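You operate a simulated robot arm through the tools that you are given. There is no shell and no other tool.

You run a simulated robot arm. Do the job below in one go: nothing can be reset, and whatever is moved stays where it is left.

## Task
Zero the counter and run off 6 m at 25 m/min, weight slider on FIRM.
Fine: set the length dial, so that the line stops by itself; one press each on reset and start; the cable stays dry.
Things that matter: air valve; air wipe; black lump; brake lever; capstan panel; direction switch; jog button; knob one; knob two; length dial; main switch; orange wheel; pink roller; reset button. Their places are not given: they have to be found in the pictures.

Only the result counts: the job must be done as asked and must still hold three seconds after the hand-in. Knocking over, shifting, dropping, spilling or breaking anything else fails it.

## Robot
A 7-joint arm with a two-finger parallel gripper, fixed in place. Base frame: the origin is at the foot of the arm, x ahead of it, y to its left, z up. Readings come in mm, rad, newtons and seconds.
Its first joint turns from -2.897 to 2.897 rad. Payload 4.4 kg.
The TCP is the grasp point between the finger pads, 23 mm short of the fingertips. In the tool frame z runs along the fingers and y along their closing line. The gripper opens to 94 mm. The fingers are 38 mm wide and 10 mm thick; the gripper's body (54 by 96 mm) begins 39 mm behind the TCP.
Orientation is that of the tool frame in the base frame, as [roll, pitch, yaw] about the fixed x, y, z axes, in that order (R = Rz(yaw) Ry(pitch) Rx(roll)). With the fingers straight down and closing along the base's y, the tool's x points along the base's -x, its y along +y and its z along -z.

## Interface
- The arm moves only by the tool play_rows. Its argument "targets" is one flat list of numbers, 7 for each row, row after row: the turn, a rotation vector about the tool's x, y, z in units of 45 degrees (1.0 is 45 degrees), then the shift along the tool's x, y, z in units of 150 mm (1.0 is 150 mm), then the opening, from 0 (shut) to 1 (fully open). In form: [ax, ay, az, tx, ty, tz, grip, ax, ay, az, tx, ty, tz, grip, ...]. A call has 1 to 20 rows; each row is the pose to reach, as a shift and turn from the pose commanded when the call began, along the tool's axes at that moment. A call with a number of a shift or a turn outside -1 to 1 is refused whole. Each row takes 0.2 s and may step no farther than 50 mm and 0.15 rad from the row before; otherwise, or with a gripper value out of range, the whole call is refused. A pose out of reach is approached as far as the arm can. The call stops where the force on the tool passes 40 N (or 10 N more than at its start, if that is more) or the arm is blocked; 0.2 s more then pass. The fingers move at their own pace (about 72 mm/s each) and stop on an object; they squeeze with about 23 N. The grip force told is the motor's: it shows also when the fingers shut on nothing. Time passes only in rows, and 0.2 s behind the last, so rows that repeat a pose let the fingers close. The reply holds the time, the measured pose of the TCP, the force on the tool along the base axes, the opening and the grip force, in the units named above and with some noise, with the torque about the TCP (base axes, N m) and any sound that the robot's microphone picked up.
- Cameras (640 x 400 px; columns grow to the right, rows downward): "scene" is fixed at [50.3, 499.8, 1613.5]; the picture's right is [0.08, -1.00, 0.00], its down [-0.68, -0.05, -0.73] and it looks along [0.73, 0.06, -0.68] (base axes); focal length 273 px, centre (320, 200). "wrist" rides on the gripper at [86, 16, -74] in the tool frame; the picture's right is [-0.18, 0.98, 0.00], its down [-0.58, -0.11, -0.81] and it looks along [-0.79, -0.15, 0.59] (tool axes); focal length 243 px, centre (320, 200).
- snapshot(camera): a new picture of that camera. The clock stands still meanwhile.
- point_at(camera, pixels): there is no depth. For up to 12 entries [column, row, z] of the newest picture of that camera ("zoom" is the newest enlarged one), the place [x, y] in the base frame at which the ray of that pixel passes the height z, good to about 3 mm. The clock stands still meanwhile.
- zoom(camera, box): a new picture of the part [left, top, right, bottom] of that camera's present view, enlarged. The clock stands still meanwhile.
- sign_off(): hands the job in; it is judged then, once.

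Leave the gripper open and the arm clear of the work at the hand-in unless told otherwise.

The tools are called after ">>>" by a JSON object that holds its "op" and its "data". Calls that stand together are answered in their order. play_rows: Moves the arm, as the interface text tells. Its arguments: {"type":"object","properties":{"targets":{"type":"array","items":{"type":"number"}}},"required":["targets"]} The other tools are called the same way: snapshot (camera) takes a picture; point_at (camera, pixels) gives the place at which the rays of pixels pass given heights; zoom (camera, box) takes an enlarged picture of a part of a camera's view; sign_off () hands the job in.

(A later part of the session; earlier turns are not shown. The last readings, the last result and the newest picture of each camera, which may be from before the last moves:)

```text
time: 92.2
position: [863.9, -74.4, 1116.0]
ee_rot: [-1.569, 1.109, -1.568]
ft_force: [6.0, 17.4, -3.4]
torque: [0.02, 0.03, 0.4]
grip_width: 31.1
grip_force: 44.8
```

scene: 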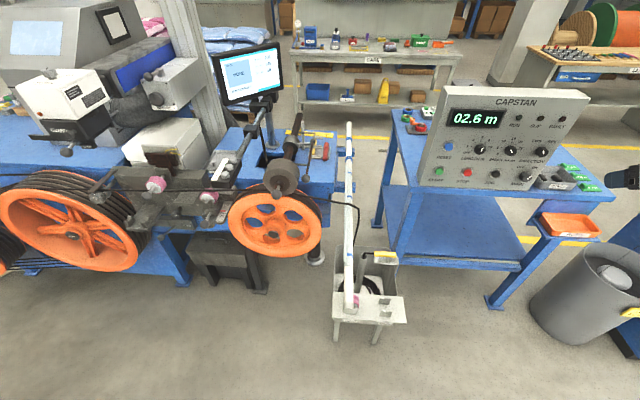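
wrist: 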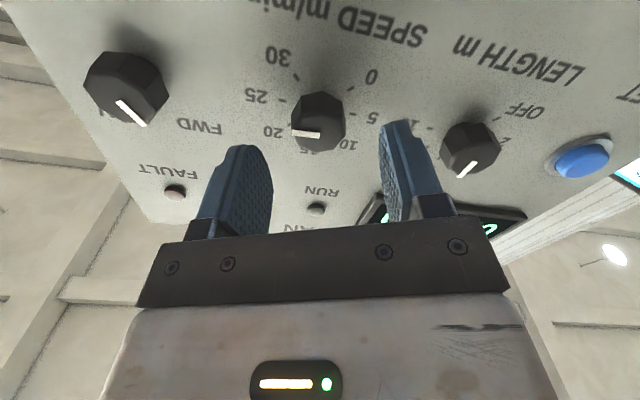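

Flush grip at -26.5° confirms 86°. I nudge +6° and release to see where it settles.

>>> {"op": "play_rows", "data": {"targets": [0, 0, 0, -0.0026, 0.005, 0, 0, 0, 0, 0.066, -0.0026, 0.005, 0, 0, 0, 0, 0.133, -0.0026, 0.005, 0, 0, 0, 0, 0.133, -0.0026, 0.005, 0, 0]}}

>>> {"op": "play_rows", "data": {"targets": [0, 0, 0, 0, 0, 0, 0.64, 0, 0, 0, 0, 0, 0, 0.64, 0, 0, 0, 0, 0, -0.1, 0.64, 0, 0, 0, 0, 0, -0.2, 0.64]}}

>>> {"op": "zoom", "data": {"camera": "scene", "box": [500, 141, 522, 156]}}

>>> {"op": "zoom", "data": {"camera": "wrist", "box": [262, 80, 372, 160]}}

```text
time: 93.2
position: [864.2, -75.7, 1115.6]
ee_rot: [-1.568, 1.212, -1.569]
ft_force: [16.6, -0.1, -1.0]
torque: [-0.03, 0.14, -0.07]
grip_width: 31.0
grip_force: 45.2
```

```text
time: 94.2
position: [834.6, -75.3, 1116.3]
ee_rot: [-1.57, 1.213, -1.57]
ft_force: [0.3, 0.1, 0.3]
torque: [0.01, -0.02, -0.01]
grip_width: 60.3
grip_force: 0.1
```

```text
16.00 times, centred on (511, 148) of scene
```

zoom: 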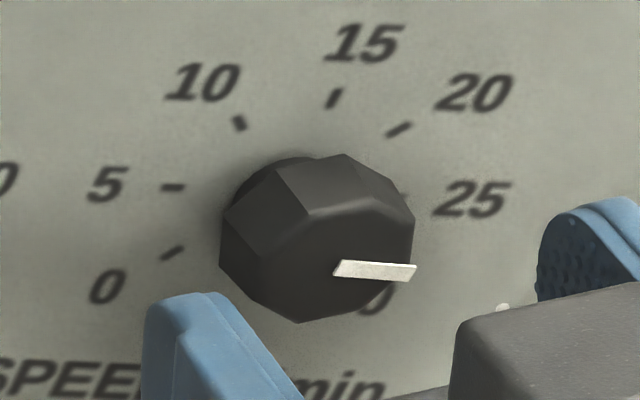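

```text
5.00 times, centred on (317, 120) of wrist
```

zoom: 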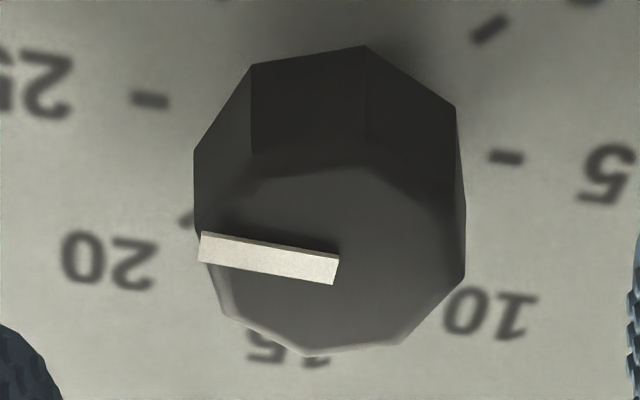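

Now it reads 91.9° (25.2). I close the fingers once at exactly -22.5° roll so the flats pull it to 90°.

>>> {"op": "play_rows", "data": {"targets": [0, 0, -0.043, 0, 0, 0.1, 0.64, 0, 0, -0.043, 0, -0.002, 0.196, 0.64, 0, 0, -0.043, 0, -0.002, 0.196, 0.64, 0, 0, -0.043, 0, -0.002, 0.196, 0.3, 0, 0, -0.043, 0, -0.002, 0.196, 0, 0, 0, -0.043, 0, -0.002, 0.196, 0, 0, 0, -0.043, 0, -0.002, 0.196, 0]}}

>>> {"op": "play_rows", "data": {"targets": [0, 0, 0, 0, 0, 0, 0.64, 0, 0, 0, 0, 0, 0, 0.64, 0, 0, 0, 0, 0, -0.1, 0.64, 0, 0, 0, 0, 0, -0.2, 0.64]}}

>>> {"op": "zoom", "data": {"camera": "scene", "box": [500, 141, 522, 156]}}

>>> {"op": "zoom", "data": {"camera": "scene", "box": [470, 141, 492, 156]}}

```text
time: 95.8
position: [862.0, -74.9, 1116.4]
ee_rot: [-1.57, 1.177, -1.566]
ft_force: [5.7, 4.5, -1.0]
torque: [-0.02, 0.01, 0.09]
grip_width: 30.9
grip_force: 45.3
```

```text
time: 96.8
position: [832.2, -73.9, 1116.1]
ee_rot: [-1.568, 1.179, -1.569]
ft_force: [-0.4, -0.2, 0.7]
torque: [-0.01, -0.01, 0.01]
grip_width: 60.0
grip_force: 0.0
```

```text
16.00 times, centred on (511, 148) of scene
```

zoom: 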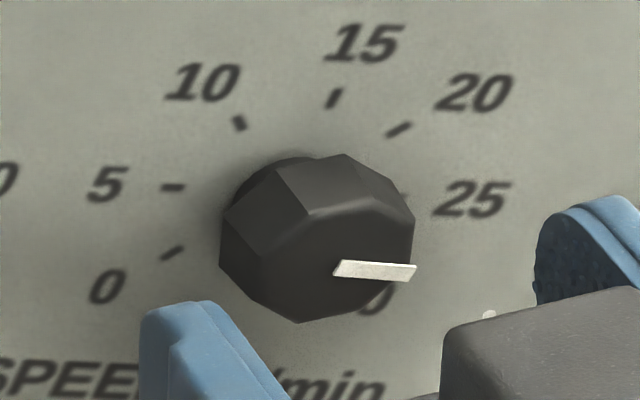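

```text
16.00 times, centred on (481, 148) of scene
```

zoom: 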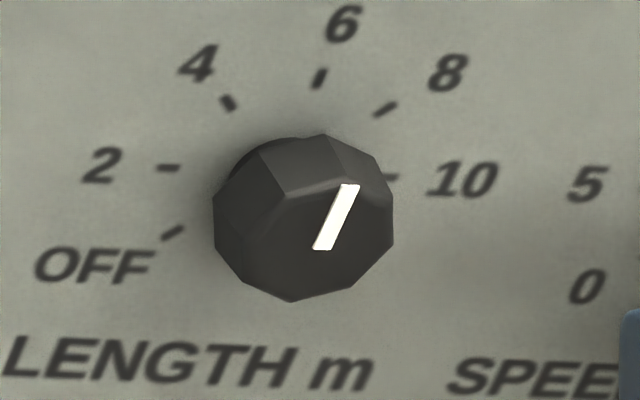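

The dial stands at 25.2 at most – fine. I now leave the panel; next the weight slider, then RESET and START. I check the panel as a whole and retreat to free space.

>>> {"op": "play_rows", "data": {"targets": [0, 0, 0.1, 0, 0, -0.3, 0.64, 0, 0, 0.2, 0, 0, -0.6, 0.64, 0, 0, 0.3, 0, 0, -0.9, 0.64, 0, 0, 0.4, 0, 0, -1.0, 0.64, 0, 0, 0.5, 0, 0, -1.0, 0.64]}}

>>> {"op": "snapshot", "data": {"camera": "scene"}}

```text
time: 98.0
position: [682.9, -74.6, 1115.7]
ee_rot: [0.915, 1.568, 0.914]
ft_force: [-0.3, 0.6, 0.3]
torque: [0.01, -0.03, 0.0]
grip_width: 60.1
grip_force: 0.1
```

```text
taken
```

scene: 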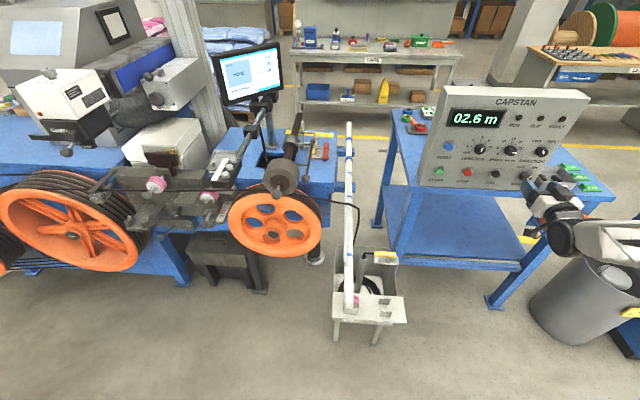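

I tilt the tool down 45° while rising, then a further 45° to point straight down.

>>> {"op": "play_rows", "data": {"targets": [0, 0.167, 0, -0.13, 0, -0.07, 0.64, 0, 0.333, 0, -0.27, 0, -0.13, 0.64, 0, 0.5, 0, -0.4, 0, -0.2, 0.64, 0, 0.667, 0, -0.53, 0, -0.27, 0.64, 0, 0.833, 0, -0.67, 0, -0.33, 0.64, 0, 1.0, 0, -0.8, 0, -0.4, 0.64, 0, 1.0, 0, -0.8, 0, -0.4, 0.64]}}

```text
time: 99.6
position: [630.2, -57.7, 1245.3]
ee_rot: [2.785, 0.797, 2.792]
ft_force: [-2.1, -2.8, -2.3]
torque: [0.11, -0.12, 0.06]
grip_width: 60.0
grip_force: 0.1
out of reach, approached as far as the arm can: row 5, 6
```

I continue to point the tool down and move left/up to about (560, 60, 1330).

>>> {"op": "play_rows", "data": {"targets": [0.039, 0.167, -0.037, 0.015, 0.143, -0.107, 0.64, 0.078, 0.333, -0.074, 0.03, 0.286, -0.214, 0.64, 0.117, 0.5, -0.112, 0.045, 0.43, -0.32, 0.64, 0.155, 0.667, -0.149, 0.06, 0.571, -0.43, 0.64, 0.194, 0.833, -0.186, 0.075, 0.714, -0.536, 0.64, 0.233, 1.0, -0.223, 0.09, 0.857, -0.643, 0.64]}}

```text
time: 101.0
position: [547.1, 66.8, 1265.9]
ee_rot: [2.878, 0.049, -3.073]
ft_force: [-0.2, -0.2, 0.8]
torque: [0.01, 0.02, 0.01]
grip_width: 60.3
grip_force: 0.1
out of reach, approached as far as the arm can: row 1, 2, 3, 4, 5, 6
```

I square the tool (straight down) and go on to about (547,150,1330).

>>> {"op": "play_rows", "data": {"targets": [0.112, 0.017, 0.032, -0.02, 0.214, -0.089, 0.64, 0.225, 0.033, 0.063, -0.04, 0.429, -0.177, 0.64, 0.337, 0.05, 0.095, -0.059, 0.643, -0.266, 0.64, 0.337, 0.05, 0.095, -0.059, 0.643, -0.266, 0.64]}}

```text
time: 102.0
position: [553.2, 59.7, 1276.7]
ee_rot: [2.876, 0.046, -3.078]
ft_force: [-0.2, -0.4, 0.4]
torque: [-0.01, -0.01, 0.02]
grip_width: 60.5
grip_force: 0.0
out of reach, approached as far as the arm can: row 1, 2, 3, 4
```

The arm is wound up against a joint limit in this mirrored posture. I go back to negative y and higher, where it can unwind.

>>> {"op": "play_rows", "data": {"targets": [0, 0, 0, 0.013, -0.22, -0.146, 0.64, 0, 0, 0, 0.026, -0.44, -0.29, 0.64, 0, 0, 0, 0.039, -0.66, -0.44, 0.64, 0, 0, 0, 0.052, -0.875, -0.584, 0.64, 0, 0, 0, 0.052, -0.875, -0.584, 0.64]}}

```text
time: 103.2
position: [552.1, -88.1, 1326.2]
ee_rot: [2.868, 0.049, -3.08]
ft_force: [0.0, 0.1, 0.3]
torque: [-0.01, 0.03, 0.02]
grip_width: 60.2
grip_force: 0.1
```

Free again. Now I square the tool here.

>>> {"op": "play_rows", "data": {"targets": [0.112, 0.017, 0.032, 0, 0, 0, 0.64, 0.225, 0.033, 0.063, 0, 0, 0, 0.64, 0.345, 0.05, 0.095, 0, 0, 0, 0.64, 0.345, 0.05, 0.095, 0, 0, 0, 0.64]}}

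```text
time: 104.2
position: [553.0, -86.3, 1324.4]
ee_rot: [2.874, 0.061, -3.108]
ft_force: [-0.4, 0.4, 0.3]
torque: [-0.01, -0.03, -0.05]
grip_width: 60.2
grip_force: 0.1
out of reach, approached as far as the arm can: row 1, 2, 3, 4
```

Still limited. I reverse the way I came in: toward (613,-196,1254) with the tool 45° forward-down, where that posture was free.

>>> {"op": "play_rows", "data": {"targets": [0.057, -0.154, -0.014, -0.058, -0.142, 0.046, 0.64, 0.114, -0.307, -0.028, -0.115, -0.283, 0.091, 0.64, 0.172, -0.461, -0.042, -0.173, -0.425, 0.137, 0.64, 0.229, -0.615, -0.056, -0.231, -0.566, 0.183, 0.64, 0.286, -0.768, -0.07, -0.288, -0.708, 0.228, 0.64, 0.343, -0.922, -0.084, -0.346, -0.849, 0.274, 0.64, 0.343, -0.922, -0.084, -0.346, -0.849, 0.274, 0.64]}}

```text
time: 105.8
position: [613.0, -196.5, 1252.5]
ee_rot: [3.141, 0.785, -3.141]
ft_force: [-0.2, 0.4, 0.1]
torque: [0.06, 0.0, -0.01]
grip_width: 60.4
grip_force: 0.0
```

Good. Now to straight down here.

>>> {"op": "play_rows", "data": {"targets": [0, 0.167, 0, 0, 0, 0, 0.64, 0, 0.333, 0, 0, 0, 0, 0.64, 0, 0.5, 0, 0, 0, 0, 0.64, 0, 0.667, 0, 0, 0, 0, 0.64, 0, 0.833, 0, 0, 0, 0, 0.64, 0, 1.0, 0, 0, 0, 0, 0.64, 0, 1.0, 0, 0, 0, 0, 0.64]}}

```text
time: 107.4
position: [612.6, -195.2, 1234.7]
ee_rot: [2.909, 0.124, 3.13]
ft_force: [-0.9, 1.1, 1.4]
torque: [-0.04, -0.05, 0.0]
grip_width: 60.2
grip_force: 0.0
out of reach, approached as far as the arm can: row 3, 4, 5, 6, 7
```

Near straight-down the arm is again limited with this roll. I try with the tool turned -45° about its axis.

>>> {"op": "play_rows", "data": {"targets": [0.036, 0.044, -0.165, 0, 0, 0, 0.64, 0.072, 0.089, -0.33, 0, 0, 0, 0.64, 0.108, 0.133, -0.495, 0, 0, 0, 0.64, 0.145, 0.177, -0.66, 0, 0, 0, 0.64, 0.181, 0.222, -0.825, 0, 0, 0, 0.64, 0.217, 0.266, -0.99, 0, 0, 0, 0.64, 0.217, 0.266, -0.99, 0, 0, 0, 0.64]}}

>>> {"op": "snapshot", "data": {"camera": "scene"}}

```text
time: 109.0
position: [612.6, -192.4, 1211.1]
ee_rot: [3.054, 0.241, -2.401]
ft_force: [0.4, -0.5, 1.1]
torque: [0.0, 0.02, -0.01]
grip_width: 60.0
grip_force: 0.1
out of reach, approached as far as the arm can: row 1, 2, 3, 4, 5, 6, 7
```

```text
taken
```

scene: 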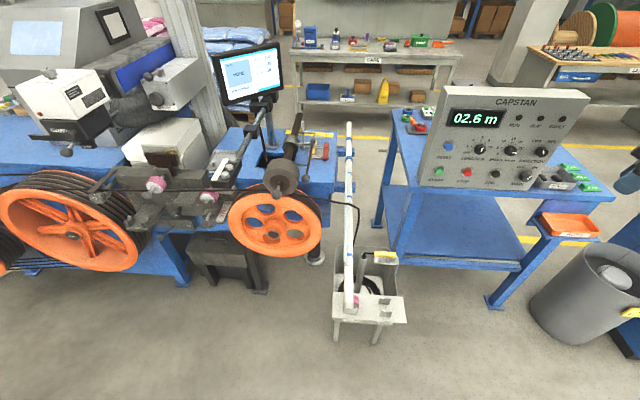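

The posture keeps the limit. I go back to 45° and stretch the arm outward (clear, high, to the right of the panel) to let the elbow re-set: first to about (700,-280,1290).

>>> {"op": "play_rows", "data": {"targets": [0.082, -0.1, 0.115, -0.022, -0.111, -0.082, 0.64, 0.164, -0.2, 0.23, -0.045, -0.222, -0.164, 0.64, 0.246, -0.3, 0.345, -0.067, -0.333, -0.246, 0.64, 0.327, -0.4, 0.459, -0.09, -0.444, -0.328, 0.64, 0.409, -0.5, 0.574, -0.112, -0.555, -0.41, 0.64, 0.491, -0.6, 0.689, -0.135, -0.666, -0.492, 0.64, 0.573, -0.699, 0.804, -0.157, -0.777, -0.574, 0.64, 0.573, -0.699, 0.804, -0.157, -0.777, -0.574, 0.64]}}

```text
time: 110.8
position: [700.1, -283.5, 1290.6]
ee_rot: [3.14, 0.786, 3.138]
ft_force: [-0.5, -1.2, 0.1]
torque: [-0.01, 0.03, -0.01]
grip_width: 60.3
grip_force: 0.0
```

Exact. Stretching further to about (840,-380,1350), well above everything there.

>>> {"op": "play_rows", "data": {"targets": [0, 0, 0, -0.19, -0.13, 0.075, 0.64, 0, 0, 0, -0.38, -0.26, 0.15, 0.64, 0, 0, 0, -0.57, -0.39, 0.226, 0.64, 0, 0, 0, -0.75, -0.52, 0.3, 0.64, 0, 0, 0, -0.943, -0.647, 0.377, 0.64]}}

>>> {"op": "play_rows", "data": {"targets": [0, 0.167, 0, 0, 0, 0, 0.64, 0, 0.333, 0, 0, 0, 0, 0.64, 0, 0.5, 0, 0, 0, 0, 0.64, 0, 0.667, 0, 0, 0, 0, 0.64, 0, 0.833, 0, 0, 0, 0, 0.64, 0, 1.0, 0, 0, 0, 0, 0.64, 0, 1.0, 0, 0, 0, 0, 0.64]}}

```text
time: 112.0
position: [839.1, -379.0, 1351.5]
ee_rot: [3.141, 0.785, 3.14]
ft_force: [0.3, -0.1, 0.6]
torque: [0.0, 0.01, 0.01]
grip_width: 60.2
grip_force: 0.0
```

```text
time: 113.6
position: [836.9, -377.3, 1342.8]
ee_rot: [2.896, 0.134, 3.124]
ft_force: [0.0, 0.0, -0.5]
torque: [0.03, -0.01, -0.01]
grip_width: 60.3
grip_force: 0.0
out of reach, approached as far as the arm can: row 3, 4, 5, 6, 7
```

It's the same wrist limit everywhere: the wrist got wound when I tilted down at y=-75. I will undo it the same way it came: back through (700,-283,1290) and (630,-75,1240) at 45°, then level.

>>> {"op": "play_rows", "data": {"targets": [0.049, -0.137, -0.02, 0.16, 0.09, 0.061, 0.64, 0.097, -0.274, -0.041, 0.321, 0.179, 0.123, 0.64, 0.146, -0.411, -0.061, 0.481, 0.268, 0.184, 0.64, 0.195, -0.548, -0.081, 0.642, 0.358, 0.245, 0.64, 0.243, -0.685, -0.102, 0.802, 0.447, 0.307, 0.64, 0.292, -0.822, -0.122, 0.963, 0.537, 0.368, 0.64, 0.292, -0.822, -0.122, 0.963, 0.537, 0.368, 0.64]}}

>>> {"op": "play_rows", "data": {"targets": [0, 0, 0, 0.12, 0.25, 0, 0.64, 0, 0, 0, 0.24, 0.5, 0, 0.64, 0, 0, 0, 0.36, 0.75, 0, 0.64, 0, 0, 0, 0.48, 1.0, 0, 0.64]}}

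```text
time: 115.2
position: [700.4, -283.1, 1290.5]
ee_rot: [-3.139, 0.788, -3.139]
ft_force: [0.3, 0.1, 0.2]
torque: [0.0, 0.01, 0.01]
grip_width: 60.4
grip_force: 0.0
```

```text
time: 116.2
position: [649.1, -133.6, 1241.3]
ee_rot: [-3.139, 0.789, 3.141]
ft_force: [0.1, 0.7, 0.5]
torque: [-0.03, -0.01, 0.01]
grip_width: 60.1
grip_force: 0.1
```

Now level the tool again while going to about (685,-75,1131).

>>> {"op": "play_rows", "data": {"targets": [0, -0.167, 0, 0.055, 0.065, 0.118, 0.64, 0, -0.333, 0, 0.11, 0.129, 0.236, 0.64, 0, -0.5, 0, 0.165, 0.194, 0.354, 0.64, 0, -0.667, 0, 0.22, 0.258, 0.471, 0.64, 0, -0.833, 0, 0.275, 0.323, 0.589, 0.64, 0, -1.0, 0, 0.33, 0.387, 0.707, 0.64, 0, -1.0, 0, 0.33, 0.387, 0.707, 0.64]}}

```text
time: 117.8
position: [689.0, -76.4, 1129.8]
ee_rot: [-0.357, 1.567, -0.356]
ft_force: [-0.6, -1.4, -1.5]
torque: [0.01, -0.11, -0.02]
grip_width: 60.1
grip_force: 0.0
```

Level reached. Now sideways (still level) to (677,-250,1200), the way I came in.

>>> {"op": "play_rows", "data": {"targets": [0, 0, 0, -0.09, -0.225, -0.01, 0.64, 0, 0, 0, -0.18, -0.45, -0.02, 0.64, 0, 0, 0, -0.267, -0.667, -0.04, 0.64]}}

>>> {"op": "play_rows", "data": {"targets": [0, 0, 0, -0.1, -0.25, -0.01, 0.64, 0, 0, 0, -0.2, -0.493, -0.04, 0.64, 0, 0, 0, -0.2, -0.493, -0.04, 0.64]}}

>>> {"op": "play_rows", "data": {"targets": [0, 0.167, 0, 0, 0, 0, 0.64, 0, 0.333, 0, 0, 0, 0, 0.64, 0, 0.5, 0, 0, 0, 0, 0.64, 0, 0.667, 0, 0, 0, 0, 0.64, 0, 0.833, 0, 0, 0, 0, 0.64, 0, 1.0, 0, 0, 0, 0, 0.64, 0, 1.0, 0, 0, 0, 0, 0.64]}}

```text
time: 118.6
position: [682.2, -176.3, 1169.3]
ee_rot: [-0.352, 1.568, -0.355]
ft_force: [1.1, -0.1, -0.6]
torque: [0.03, 0.02, -0.01]
grip_width: 60.1
grip_force: 0.1
```

```text
time: 119.4
position: [676.7, -250.3, 1199.5]
ee_rot: [-0.513, 1.568, -0.512]
ft_force: [0.9, 0.2, 0.3]
torque: [0.01, 0.01, 0.02]
grip_width: 60.3
grip_force: 0.0
```

```text
time: 121.0
position: [678.0, -250.4, 1200.9]
ee_rot: [-3.141, 0.786, -3.141]
ft_force: [0.1, -0.4, -0.5]
torque: [0.03, -0.01, 0.01]
grip_width: 60.3
grip_force: 0.0
```

No limits hit this time. Now straight down from here.

>>> {"op": "play_rows", "data": {"targets": [0, 0.167, 0, 0, 0, 0, 0.64, 0, 0.333, 0, 0, 0, 0, 0.64, 0, 0.5, 0, 0, 0, 0, 0.64, 0, 0.667, 0, 0, 0, 0, 0.64, 0, 0.833, 0, 0, 0, 0, 0.64, 0, 1.0, 0, 0, 0, 0, 0.64, 0, 1.0, 0, 0, 0, 0, 0.64]}}

```text
time: 122.6
position: [673.4, -249.4, 1176.3]
ee_rot: [2.925, 0.13, 3.128]
ft_force: [0.5, -0.8, -4.1]
torque: [0.14, 0.03, 0.05]
grip_width: 60.4
grip_force: 0.1
out of reach, approached as far as the arm can: row 3, 4, 5, 6, 7
```

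Same limit. I return to 45° and carry it toward positive y at that tilt, to see if the posture frees there.

>>> {"op": "play_rows", "data": {"targets": [0.043, -0.137, -0.018, 0.027, 0.155, -0.038, 0.64, 0.087, -0.274, -0.036, 0.054, 0.31, -0.075, 0.64, 0.13, -0.411, -0.054, 0.082, 0.466, -0.113, 0.64, 0.173, -0.549, -0.072, 0.109, 0.62, -0.15, 0.64, 0.217, -0.686, -0.09, 0.136, 0.776, -0.188, 0.64, 0.26, -0.823, -0.108, 0.163, 0.931, -0.226, 0.64, 0.26, -0.823, -0.108, 0.163, 0.931, -0.226, 0.64]}}

>>> {"op": "play_rows", "data": {"targets": [0, 0, 0, 0, 0.25, -0.05, 0.64, 0, 0, 0, 0, 0.5, -0.1, 0.64, 0, 0, 0, 0, 0.75, -0.15, 0.64, 0, 0, 0, 0, 1.0, -0.2, 0.64, 0, 0, 0, 0, 1.0, -0.2, 0.64]}}

```text
time: 124.2
position: [643.9, -117.4, 1236.9]
ee_rot: [-3.135, 0.787, -3.137]
ft_force: [0.0, 1.0, 0.8]
torque: [0.01, 0.0, -0.02]
grip_width: 60.4
grip_force: 0.0
```

```text
time: 125.4
position: [637.6, -72.0, 1243.9]
ee_rot: [-3.133, 0.786, -3.136]
ft_force: [-1.0, 0.7, 0.3]
torque: [0.01, 0.0, 0.0]
grip_width: 60.2
grip_force: 0.1
out of reach, approached as far as the arm can: row 2, 3, 4, 5
```

At 45° it won't go past y≈-72 in this posture. I test whether rolling the tool frees this.

>>> {"op": "play_rows", "data": {"targets": [0, 0, 0.167, 0, 0, 0, 0.64, 0, 0, 0.333, 0, 0, 0, 0.64, 0, 0, 0.5, 0, 0, 0, 0.64, 0, 0, 0.5, 0, 0.2, 0, 0.64, 0, 0, 0.5, 0, 0.4, 0, 0.64, 0, 0, 0.5, 0, 0.6, 0, 0.64]}}

```text
time: 126.8
position: [643.5, -69.1, 1221.2]
ee_rot: [2.699, 0.791, 2.59]
ft_force: [0.4, -1.0, -0.3]
torque: [-0.02, 0.01, -0.02]
grip_width: 60.4
grip_force: 0.0
out of reach, approached as far as the arm can: row 3, 4, 5, 6
```

>>> {"op": "play_rows", "data": {"targets": [0, 0, -0.167, 0, 0, 0, 0.64, 0, 0, -0.333, 0, 0, 0, 0.64, 0, 0, -0.5, 0, 0, 0, 0.64, 0, 0, -0.667, 0, 0, 0, 0.64, 0, 0, -0.833, 0, 0, 0, 0.64, 0, 0, -1.0, 0, 0, 0, 0.64]}}

>>> {"op": "play_rows", "data": {"targets": [0, 0, -0.167, 0, 0.2, 0, 0.64, 0, 0, -0.333, 0, 0.4, 0, 0.64, 0, 0, -0.5, 0, 0.6, 0, 0.64, 0, 0, -0.5, 0, 0.8, 0, 0.64, 0, 0, -0.5, 0, 0.8, 0, 0.64]}}

>>> {"op": "snapshot", "data": {"camera": "scene"}}

>>> {"op": "snapshot", "data": {"camera": "wrist"}}

```text
time: 128.2
position: [664.1, 16.5, 1236.1]
ee_rot: [-2.813, 0.967, -2.681]
ft_force: [-0.4, 0.1, 0.2]
torque: [0.01, 0.0, -0.04]
grip_width: 60.3
grip_force: 0.1
out of reach, approached as far as the arm can: row 1, 2, 3, 4, 5, 6
```

```text
time: 129.4
position: [640.5, 131.9, 1213.7]
ee_rot: [-2.408, 0.76, -2.156]
ft_force: [0.3, -0.1, -0.2]
torque: [-0.01, 0.02, 0.01]
grip_width: 60.2
grip_force: 0.0
out of reach, approached as far as the arm can: row 1, 2
```

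```text
taken
```

scene: 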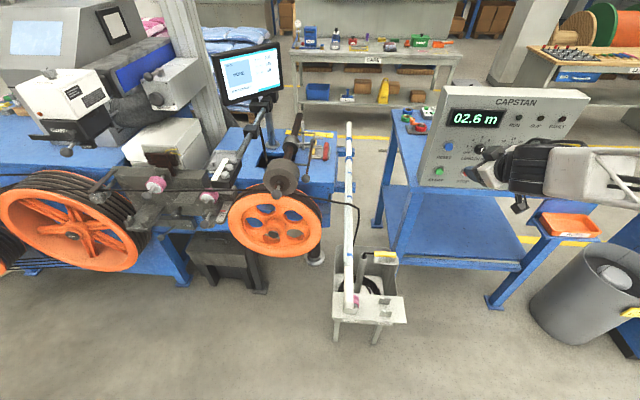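

```text
taken
```

wrist: 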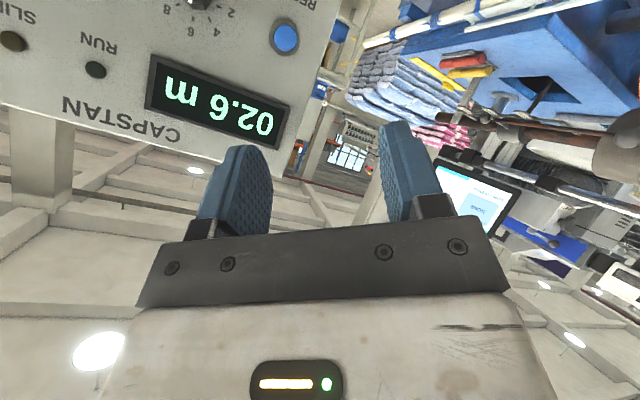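

It freed itself: now at (640,132,1214). I turn toward straight-down in two stages while rising and going left.

>>> {"op": "play_rows", "data": {"targets": [-0.035, 0.125, 0.079, -0.112, 0.036, -0.101, 0.64, -0.07, 0.25, 0.159, -0.225, 0.072, -0.203, 0.64, -0.105, 0.375, 0.238, -0.337, 0.108, -0.304, 0.64, -0.14, 0.5, 0.317, -0.45, 0.144, -0.406, 0.64, -0.175, 0.6255, 0.3965, -0.562, 0.18, -0.507, 0.64]}}

>>> {"op": "play_rows", "data": {"targets": [-0.035, 0.125, 0.079, 0, 0, 0, 0.64, -0.07, 0.25, 0.159, 0, 0, 0, 0.64, -0.105, 0.375, 0.238, 0, 0, 0, 0.64, -0.14, 0.5, 0.317, 0, 0, 0, 0.64, -0.175, 0.6255, 0.3965, 0, 0, 0, 0.64, -0.175, 0.6255, 0.3965, 0, 0, 0, 0.64]}}

```text
time: 130.6
position: [601.3, 199.0, 1300.7]
ee_rot: [-2.915, 0.457, -2.771]
ft_force: [0.2, 0.0, 0.0]
torque: [-0.02, 0.01, -0.01]
grip_width: 60.5
grip_force: 0.0
```

```text
time: 132.0
position: [600.7, 200.3, 1300.8]
ee_rot: [3.14, 0.001, -3.141]
ft_force: [-0.2, -0.5, -0.1]
torque: [-0.02, -0.01, -0.01]
grip_width: 60.3
grip_force: 0.0
```

Back to a free, straight-down posture at (601,200,1301). Now the weight slider: its pull rod's ball is at about (750,604,1054). I'll approach it level from the robot side (tool yaw about 30°), fingers above and below the ball. First turn and move left.

>>> {"op": "play_rows", "data": {"targets": [0, 0, -0.167, 0.033, 0.233, 0, 0.64, 0, 0, -0.333, 0.067, 0.467, 0, 0.64, 0, 0, -0.5, 0.1, 0.7, 0, 0.64, 0, 0, -0.667, 0.133, 0.933, 0, 0.64]}}

>>> {"op": "play_rows", "data": {"targets": [0, -0.167, 0, -0.05, 0.087, 0.033, 0.64, 0, -0.333, 0, -0.1, 0.173, 0.067, 0.64, 0, -0.5, 0, -0.15, 0.26, 0.1, 0.64, 0, -0.667, 0, -0.2, 0.347, 0.133, 0.64, 0, -0.833, 0, -0.25, 0.433, 0.167, 0.64, 0, -1.0, 0, -0.3, 0.52, 0.2, 0.64]}}

>>> {"op": "snapshot", "data": {"camera": "wrist"}}

>>> {"op": "snapshot", "data": {"camera": "scene"}}

```text
time: 133.0
position: [582.1, 341.0, 1300.2]
ee_rot: [3.141, 0.002, -2.616]
ft_force: [0.0, 0.3, 0.6]
torque: [0.01, 0.0, -0.03]
grip_width: 60.3
grip_force: 0.0
```

```text
time: 134.4
position: [579.5, 430.9, 1271.5]
ee_rot: [3.138, 0.788, -2.617]
ft_force: [-0.5, -0.7, 0.7]
torque: [0.0, -0.02, -0.03]
grip_width: 60.1
grip_force: 0.0
```

```text
taken
```

wrist: 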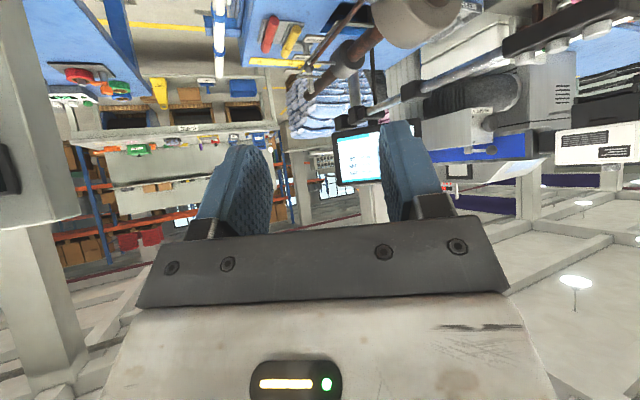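

```text
taken
```

scene: 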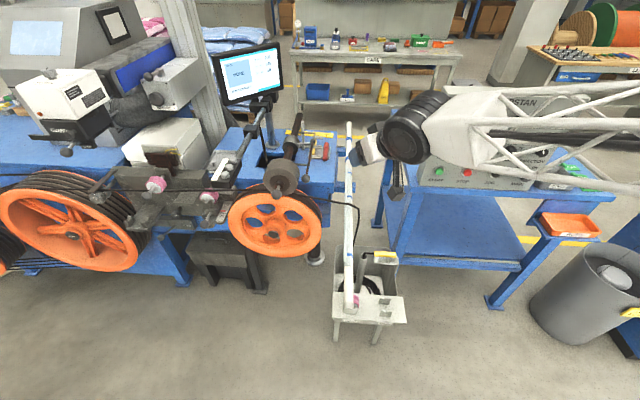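

Both moves tracked. I zoom the wrist and scene views to locate the pull-rod ball precisely.

>>> {"op": "zoom", "data": {"camera": "wrist", "box": [240, 0, 440, 120]}}

>>> {"op": "zoom", "data": {"camera": "scene", "box": [265, 105, 345, 205]}}

>>> {"op": "point_at", "data": {"camera": "zoom", "pixels": [[320, 200, 1000], [320, 200, 1100]]}}

```text
3.20 times, centred on (340, 60) of wrist
```

zoom: 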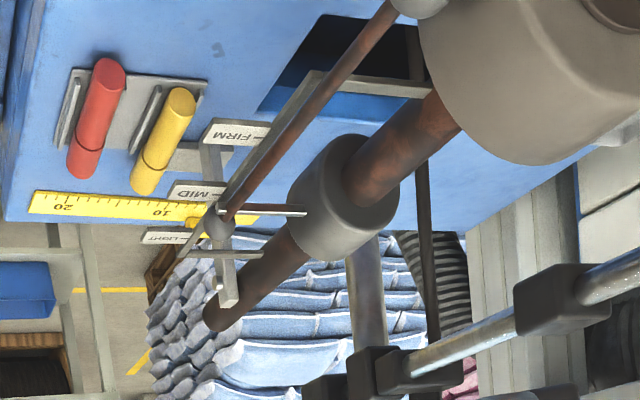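

```text
4.00 times, centred on (305, 155) of scene
```

zoom: 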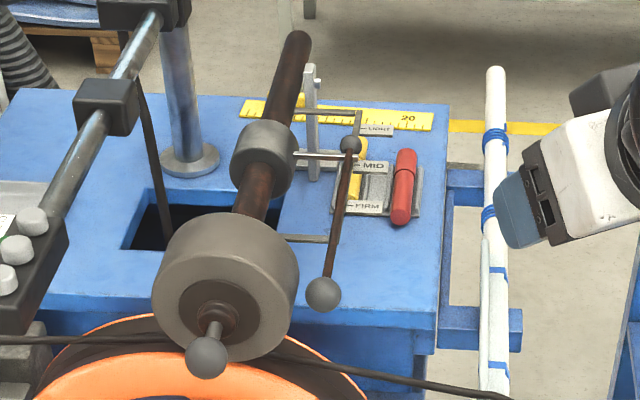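

```text
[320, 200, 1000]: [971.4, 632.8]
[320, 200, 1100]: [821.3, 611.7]
```

I see the slider clearly: pull ball at zoom (323,294), small ball and pointer bar at (350,144)-(372,157) by MID. I zoom in on the scale to measure the MID-FIRM distance.

>>> {"op": "zoom", "data": {"camera": "scene", "box": [300, 125, 345, 172]}}

>>> {"op": "point_at", "data": {"camera": "zoom", "pixels": [[320, 200, 1000], [320, 200, 1100]]}}

```text
8.51 times, centred on (322, 148) of scene
```

zoom: 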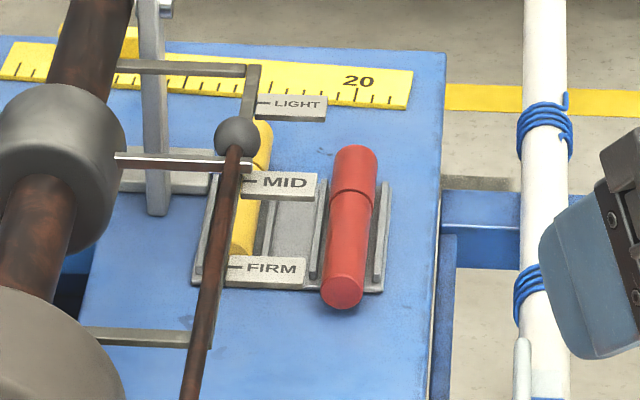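

```text
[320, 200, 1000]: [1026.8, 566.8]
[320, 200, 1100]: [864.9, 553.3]
```

I take the scale positions by point_at, and the pull ball's ray.

>>> {"op": "point_at", "data": {"camera": "zoom", "pixels": [[263, 102, 1055], [250, 182, 1055], [235, 266, 1055], [250, 168, 1055], [250, 168, 1065], [237, 136, 1055], [237, 136, 1075], [237, 136, 1065]]}}

>>> {"op": "point_at", "data": {"camera": "scene", "pixels": [[305.75, 178.5, 1040], [305.75, 178.5, 1050], [305.75, 178.5, 1060], [305.75, 178.5, 1070]]}}

>>> {"op": "snapshot", "data": {"camera": "wrist"}}

>>> {"op": "point_at", "data": {"camera": "wrist", "pixels": [[308, 69, 1055], [308, 69, 1075], [371, 2, 1040], [371, 2, 1070]]}}

```text
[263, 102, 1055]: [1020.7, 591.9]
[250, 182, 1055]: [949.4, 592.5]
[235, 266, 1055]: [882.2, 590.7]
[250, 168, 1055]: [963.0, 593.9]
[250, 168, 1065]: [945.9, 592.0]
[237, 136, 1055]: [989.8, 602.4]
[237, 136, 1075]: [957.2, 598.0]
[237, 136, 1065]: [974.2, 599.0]
```

```text
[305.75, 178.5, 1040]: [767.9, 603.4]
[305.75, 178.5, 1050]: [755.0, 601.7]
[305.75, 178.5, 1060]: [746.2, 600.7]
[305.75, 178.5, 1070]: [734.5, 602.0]
```

```text
taken
```

wrist: 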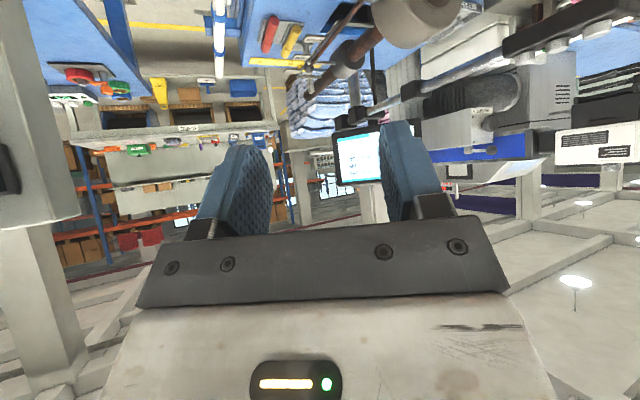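

```text
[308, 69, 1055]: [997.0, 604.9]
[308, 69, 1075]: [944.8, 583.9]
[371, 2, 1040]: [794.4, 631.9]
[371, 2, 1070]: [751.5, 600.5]
```

The pull ball is at about (750, 601, 1058); MID-FIRM spacing is about 68-70 mm. I level the tool now (yaw 30°) moving to about (640,480,1190).

>>> {"op": "play_rows", "data": {"targets": [0, -0.167, 0, 0.002, 0.015, 0.123, 0.64, 0, -0.333, 0, 0.005, 0.03, 0.247, 0.64, 0, -0.5, 0, 0.007, 0.045, 0.37, 0.64, 0, -0.667, 0, 0.01, 0.06, 0.493, 0.64, 0, -0.833, 0, 0.012, 0.075, 0.617, 0.64, 0, -1.0, 0, 0.015, 0.089, 0.74, 0.64, 0, -1.0, 0, 0.015, 0.089, 0.74, 0.64]}}

```text
time: 136.0
position: [641.4, 480.3, 1191.7]
ee_rot: [1.188, 1.566, 1.712]
ft_force: [-0.5, -0.2, -0.5]
torque: [-0.02, 0.0, -0.01]
grip_width: 60.6
grip_force: 0.0
out of reach, approached as far as the arm can: row 5
```

Level, exactly placed. Now roll -90° in two stages (fingers then above/below) while lowering toward (662,550,1110).

>>> {"op": "play_rows", "data": {"targets": [0, 0, -0.167, 0.044, 0.028, 0.029, 0.64, 0, 0, -0.333, 0.089, 0.056, 0.058, 0.64, 0, 0, -0.5, 0.134, 0.085, 0.088, 0.64, 0, 0, -0.667, 0.178, 0.113, 0.117, 0.64, 0, 0, -0.833, 0.223, 0.141, 0.146, 0.64, 0, 0, -1.0, 0.267, 0.169, 0.175, 0.64, 0, 0, -1.0, 0.267, 0.169, 0.175, 0.64]}}

>>> {"op": "snapshot", "data": {"camera": "scene"}}

```text
time: 137.6
position: [651.7, 515.7, 1150.8]
ee_rot: [-1.57, 0.783, -1.046]
ft_force: [0.1, 0.8, 0.2]
torque: [0.0, 0.01, 0.01]
grip_width: 60.3
grip_force: 0.2
```

```text
taken
```

scene: 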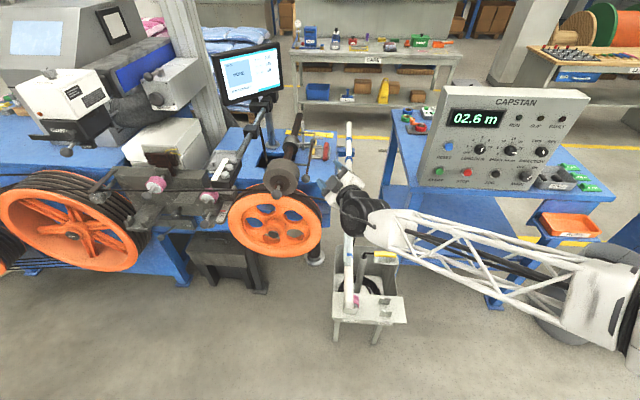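

The path is clear. Second half of the roll, toward (666,550,1100).

>>> {"op": "play_rows", "data": {"targets": [0, 0, -0.167, 0.022, 0.057, 0.032, 0.64, 0, 0, -0.333, 0.043, 0.114, 0.065, 0.64, 0, 0, -0.5, 0.065, 0.17, 0.097, 0.64, 0, 0, -0.667, 0.087, 0.227, 0.129, 0.64, 0, 0, -0.833, 0.108, 0.284, 0.162, 0.64, 0, 0, -1.0, 0.13, 0.341, 0.194, 0.64, 0, 0, -1.0, 0.13, 0.341, 0.194, 0.64]}}

>>> {"op": "snapshot", "data": {"camera": "wrist"}}

>>> {"op": "zoom", "data": {"camera": "scene", "box": [260, 120, 400, 230]}}

```text
time: 139.2
position: [664.6, 548.9, 1101.2]
ee_rot: [-1.568, -0.001, -1.048]
ft_force: [-0.2, -0.6, 0.2]
torque: [0.01, 0.02, 0.01]
grip_width: 60.4
grip_force: 0.0
```

```text
taken
```

wrist: 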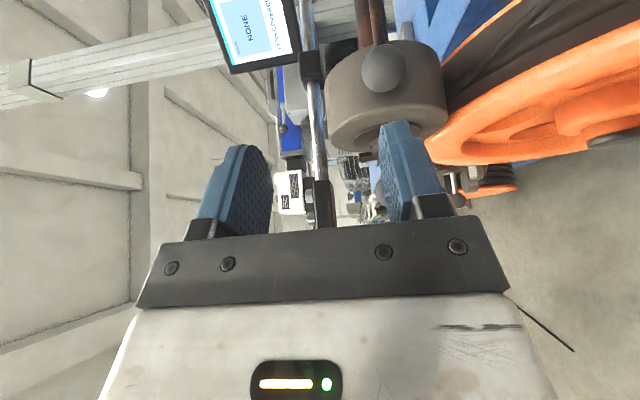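

```text
3.64 times, centred on (330, 175) of scene
```

zoom: 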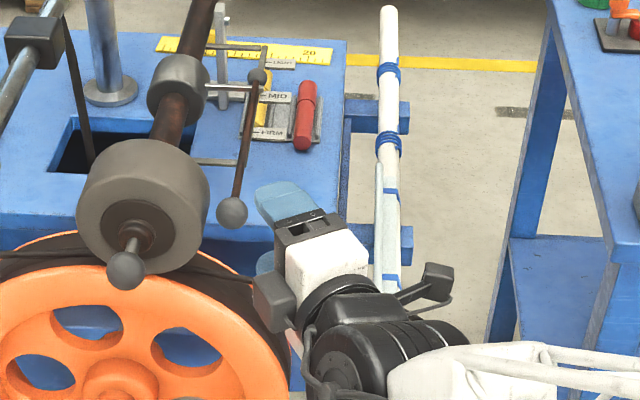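

The pull ball appears at wrist (383,67), exactly where I predict it for (750,601,1057). I lower 44 mm to its height, then advance 90 mm toward it with the fingers open 60 mm.

>>> {"op": "play_rows", "data": {"targets": [0, 0, 0, -0.008, 0.15, 0, 0.64, 0, 0, 0, -0.016, 0.295, 0, 0.64, 0, 0, 0, -0.016, 0.295, 0.2, 0.64, 0, 0, 0, -0.016, 0.295, 0.4, 0.64, 0, 0, 0, -0.016, 0.295, 0.5, 0.64]}}

>>> {"op": "snapshot", "data": {"camera": "wrist"}}

>>> {"op": "zoom", "data": {"camera": "scene", "box": [260, 120, 400, 230]}}

```text
time: 140.4
position: [728.3, 588.5, 1057.6]
ee_rot: [-1.57, -0.001, -1.048]
ft_force: [0.2, 0.3, -0.2]
torque: [-0.02, 0.02, 0.0]
grip_width: 60.3
grip_force: 0.0
```

```text
taken
```

wrist: 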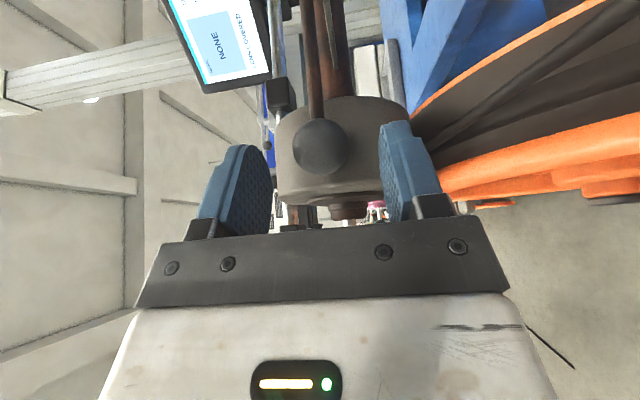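

```text
3.64 times, centred on (330, 175) of scene
```

zoom: 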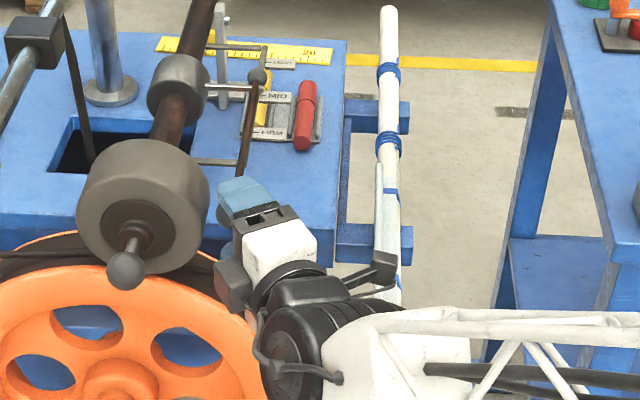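

The ball is centred on the tool axis, 24 mm ahead. I advance 23 mm and close on it.

>>> {"op": "play_rows", "data": {"targets": [0, 0, 0, 0, 0, 0.08, 0.64, 0, 0, 0, 0, 0, 0.153, 0.64, 0, 0, 0, 0, 0, 0.153, 0.3, 0, 0, 0, 0, 0, 0.153, 0, 0, 0, 0, 0, 0, 0.153, 0, 0, 0, 0, 0, 0, 0.153, 0]}}

>>> {"op": "zoom", "data": {"camera": "wrist", "box": [240, 90, 440, 230]}}

```text
time: 141.8
position: [748.5, 600.3, 1057.8]
ee_rot: [-1.567, 0.001, -1.048]
ft_force: [1.3, -6.2, -3.9]
torque: [-0.06, 0.0, -0.18]
grip_width: 29.7
grip_force: 45.1
```

```text
2.86 times, centred on (340, 160) of wrist
```

zoom: 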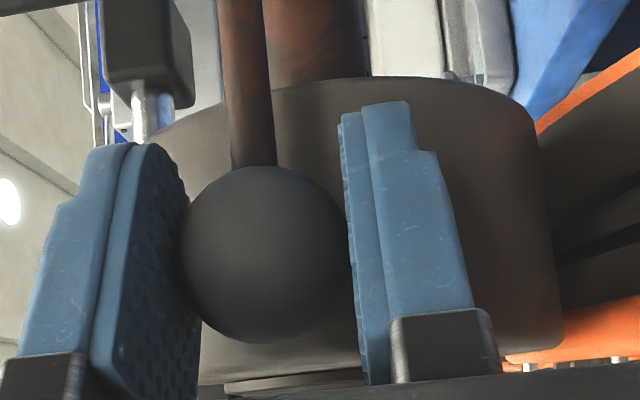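

Ball held (29.7 mm). I pull straight back (-x) by 35 mm first and watch the force.

>>> {"op": "play_rows", "data": {"targets": [0, 0, 0, -0.04, 0, -0.067, 0, 0, 0, 0, -0.08, 0, -0.134, 0, 0, 0, 0, -0.117, 0, -0.202, 0, 0, 0, 0, -0.117, 0, -0.202, 0]}}

>>> {"op": "zoom", "data": {"camera": "scene", "box": [260, 110, 360, 190]}}

```text
time: 142.8
position: [713.5, 599.9, 1056.6]
ee_rot: [-1.567, 0.0, -1.047]
ft_force: [0.5, -18.5, -5.2]
torque: [-0.1, -0.02, 0.26]
grip_width: 29.5
grip_force: 45.2
```

```text
5.00 times, centred on (310, 150) of scene
```

zoom: 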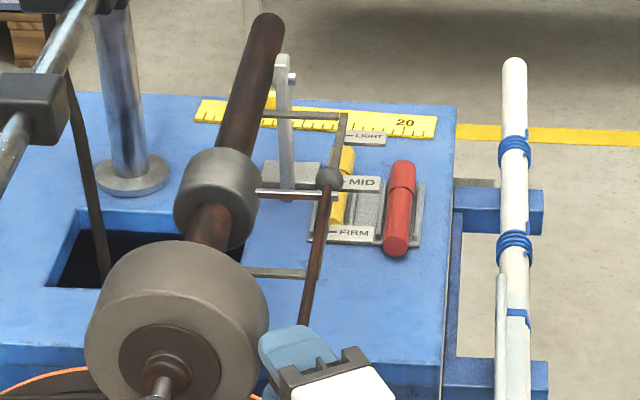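

The slider follows: collar and pointer moved halfway. I pull another 33 mm.

>>> {"op": "play_rows", "data": {"targets": [0, 0, 0, -0.035, 0, -0.067, 0, 0, 0, 0, -0.07, 0, -0.13, 0, 0, 0, 0, -0.105, 0, -0.193, 0, 0, 0, 0, -0.105, 0, -0.193, 0]}}

>>> {"op": "zoom", "data": {"camera": "scene", "box": [300, 125, 345, 172]}}

```text
time: 143.8
position: [680.3, 601.2, 1057.2]
ee_rot: [-1.569, 0.0, -1.045]
ft_force: [-7.0, -0.8, -7.6]
torque: [-0.11, 0.04, 0.89]
grip_width: 29.7
grip_force: 45.3
```

```text
8.51 times, centred on (322, 148) of scene
```

zoom: 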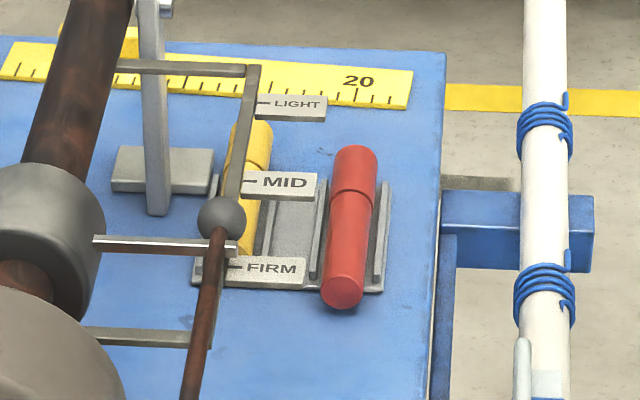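

The pointer is just short of FIRM by about 2 mm (70 mm pitch). I pull 1.8 mm more.

>>> {"op": "play_rows", "data": {"targets": [0, 0, 0, -0.003, 0, -0.006, 0, 0, 0, 0, -0.006, 0, -0.0105, 0, 0, 0, 0, -0.006, 0, -0.0105, 0]}}

>>> {"op": "zoom", "data": {"camera": "scene", "box": [305, 138, 327, 158]}}

```text
time: 144.6
position: [679.0, 600.5, 1057.4]
ee_rot: [-1.57, 0.002, -1.047]
ft_force: [-5.0, 21.6, -11.6]
torque: [0.07, 0.01, -0.01]
grip_width: 29.4
grip_force: 45.3
```

```text
16.00 times, centred on (316, 148) of scene
```

zoom: 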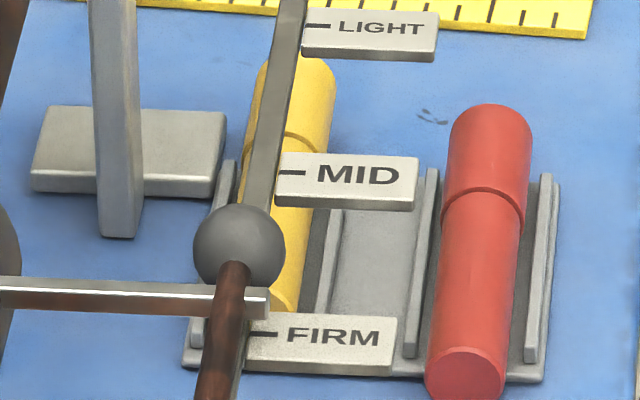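

The pointer stands at FIRM (69.5 mm travelled). I open the fingers and back away along the tool axis.

>>> {"op": "play_rows", "data": {"targets": [0, 0, 0, 0, 0, 0, 0.3, 0, 0, 0, 0, 0, 0, 0.64, 0, 0, 0, 0, 0, 0, 0.64, 0, 0, 0, 0, 0, -0.15, 0.64, 0, 0, 0, 0, 0, -0.35, 0.64, 0, 0, 0, 0, 0, -0.6, 0.64]}}

>>> {"op": "zoom", "data": {"camera": "scene", "box": [305, 138, 327, 158]}}

>>> {"op": "zoom", "data": {"camera": "scene", "box": [250, 110, 400, 230]}}

```text
time: 146.0
position: [600.0, 554.6, 1056.0]
ee_rot: [-1.569, -0.001, -1.049]
ft_force: [-0.1, -0.2, 0.1]
torque: [0.06, 0.03, 0.02]
grip_width: 60.1
grip_force: 0.0
```

```text
16.00 times, centred on (316, 148) of scene
```

zoom: 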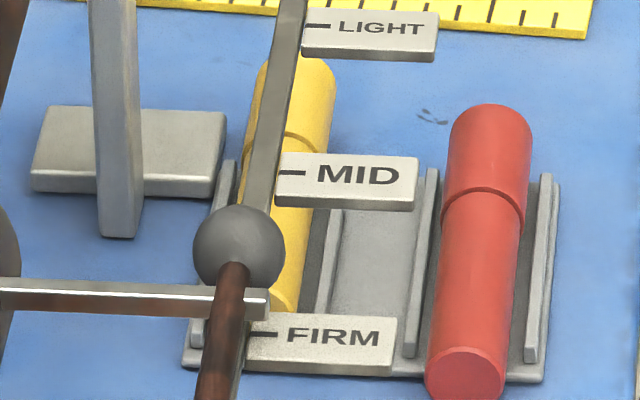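

```text
3.33 times, centred on (325, 170) of scene
```

zoom: 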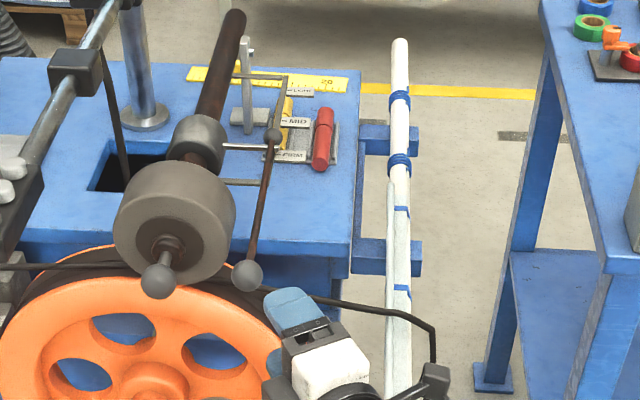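

The slider stays on FIRM. Now to RESET: I rise and swing right in level posture, turning the yaw back to straight ahead.

>>> {"op": "play_rows", "data": {"targets": [0, 0, 0, 0.115, -0.2, -0.067, 0.4, 0, 0, 0, 0.23, -0.4, -0.133, 0.2, 0, 0, 0, 0.346, -0.6, -0.2, 0]}}

>>> {"op": "play_rows", "data": {"targets": [0, 0.083, 0, 0.2, 0, -0.117, 0, 0, 0.167, 0, 0.4, 0, -0.233, 0, 0, 0.25, 0, 0.6, 0, -0.35, 0, 0, 0.333, 0, 0.808, 0, -0.467, 0]}}

>>> {"op": "play_rows", "data": {"targets": [0, 0.083, 0, 0.23, 0, 0.025, 0, 0, 0.167, 0, 0.46, 0, 0.05, 0, 0, 0.25, 0, 0.69, 0, 0.075, 0, 0, 0.333, 0, 0.923, 0, 0.098, 0]}}

```text
time: 146.8
position: [600.0, 493.6, 1146.7]
ee_rot: [-1.571, 0.001, -1.047]
ft_force: [0.2, 0.2, 0.5]
torque: [0.01, -0.01, 0.0]
grip_width: 0.0
grip_force: 23.0
```

```text
time: 147.8
position: [600.0, 355.6, 1147.7]
ee_rot: [-1.569, -0.001, -1.31]
ft_force: [0.3, -0.5, -0.1]
torque: [0.0, 0.0, 0.0]
grip_width: 0.1
grip_force: 23.5
```

```text
time: 148.8
position: [651.0, 223.0, 1146.8]
ee_rot: [-1.57, 0.0, -1.57]
ft_force: [0.0, 0.0, -0.7]
torque: [0.02, 0.02, 0.0]
grip_width: 0.0
grip_force: 22.8
```

Tracked exactly; fingers closed. Before pressing I take a close look at the RESET and START buttons.

>>> {"op": "zoom", "data": {"camera": "scene", "box": [425, 130, 475, 185]}}

>>> {"op": "point_at", "data": {"camera": "zoom", "pixels": [[320, 200, 1100], [320, 200, 1000]]}}

>>> {"op": "snapshot", "data": {"camera": "wrist"}}

```text
7.27 times, centred on (450, 158) of scene
```

zoom: 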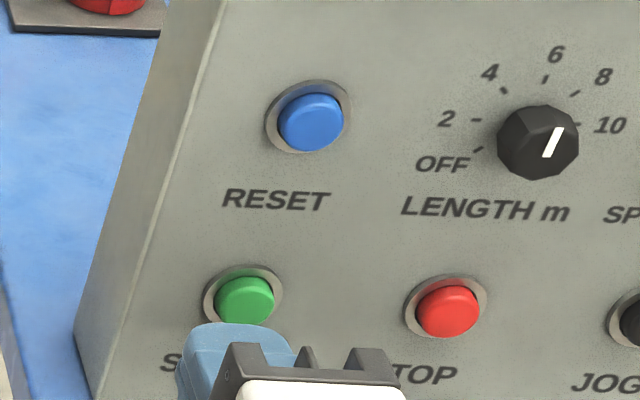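

```text
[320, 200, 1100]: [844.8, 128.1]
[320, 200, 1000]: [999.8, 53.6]
```

```text
taken
```

wrist: 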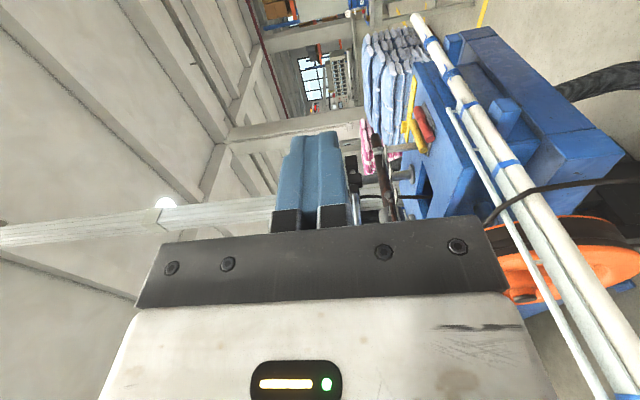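

The caps stand proud of their rings (cap about 31 mm). I go in front of RESET: first to (761,124.5,1115), then to x=840 (fingertips about 15 mm short of the cap).

>>> {"op": "play_rows", "data": {"targets": [0, 0, 0, 0.164, 0.053, 0.183, 0, 0, 0, 0, 0.329, 0.107, 0.367, 0, 0, 0, 0, 0.493, 0.16, 0.55, 0, 0, 0, 0, 0.657, 0.213, 0.733, 0]}}

>>> {"op": "play_rows", "data": {"targets": [0, 0, 0, 0, 0, 0.2, 0, 0, 0, 0, 0, 0, 0.4, 0, 0, 0, 0, 0, 0, 0.527, 0, 0, 0, 0, 0, 0, 0.527, 0]}}

>>> {"op": "snapshot", "data": {"camera": "wrist"}}

>>> {"op": "zoom", "data": {"camera": "scene", "box": [415, 110, 495, 190]}}

```text
time: 149.8
position: [760.4, 125.4, 1115.7]
ee_rot: [-1.57, 0.001, -1.571]
ft_force: [0.0, 0.3, -0.5]
torque: [-0.01, 0.02, 0.03]
grip_width: 0.2
grip_force: 23.3
```

```text
time: 150.8
position: [839.2, 127.4, 1114.5]
ee_rot: [-1.568, 0.003, -1.569]
ft_force: [0.6, -0.8, 0.0]
torque: [0.02, -0.01, -0.02]
grip_width: 0.0
grip_force: 22.8
```

```text
taken
```

wrist: 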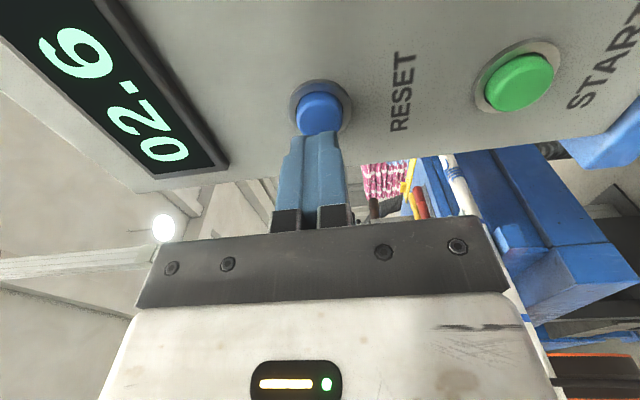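

```text
5.00 times, centred on (455, 150) of scene
```

zoom: 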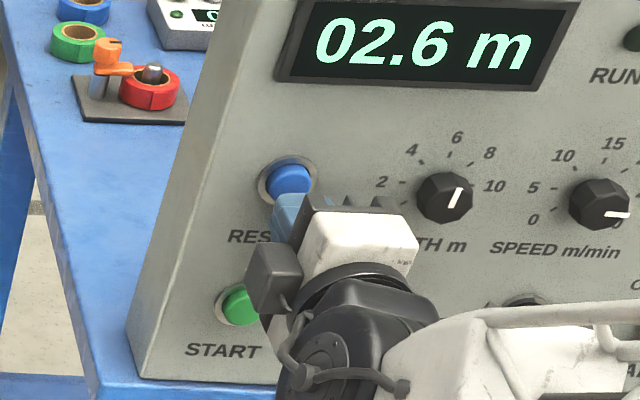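

RESET is on the tool axis (319,110). I advance 20 mm slowly, watching force and sound.

>>> {"op": "play_rows", "data": {"targets": [0, 0, 0, 0.013, 0, 0.06, 0, 0, 0, 0, 0.013, 0, 0.1, 0, 0, 0, 0, 0.013, 0, 0.12, 0, 0, 0, 0, 0.013, 0, 0.133, 0]}}

```text
time: 151.8
position: [860.5, 125.5, 1114.8]
ee_rot: [-1.569, 0.002, -1.572]
ft_force: [-0.5, 1.2, -0.8]
torque: [0.02, -0.01, 0.04]
grip_width: 0.0
grip_force: 23.3
```

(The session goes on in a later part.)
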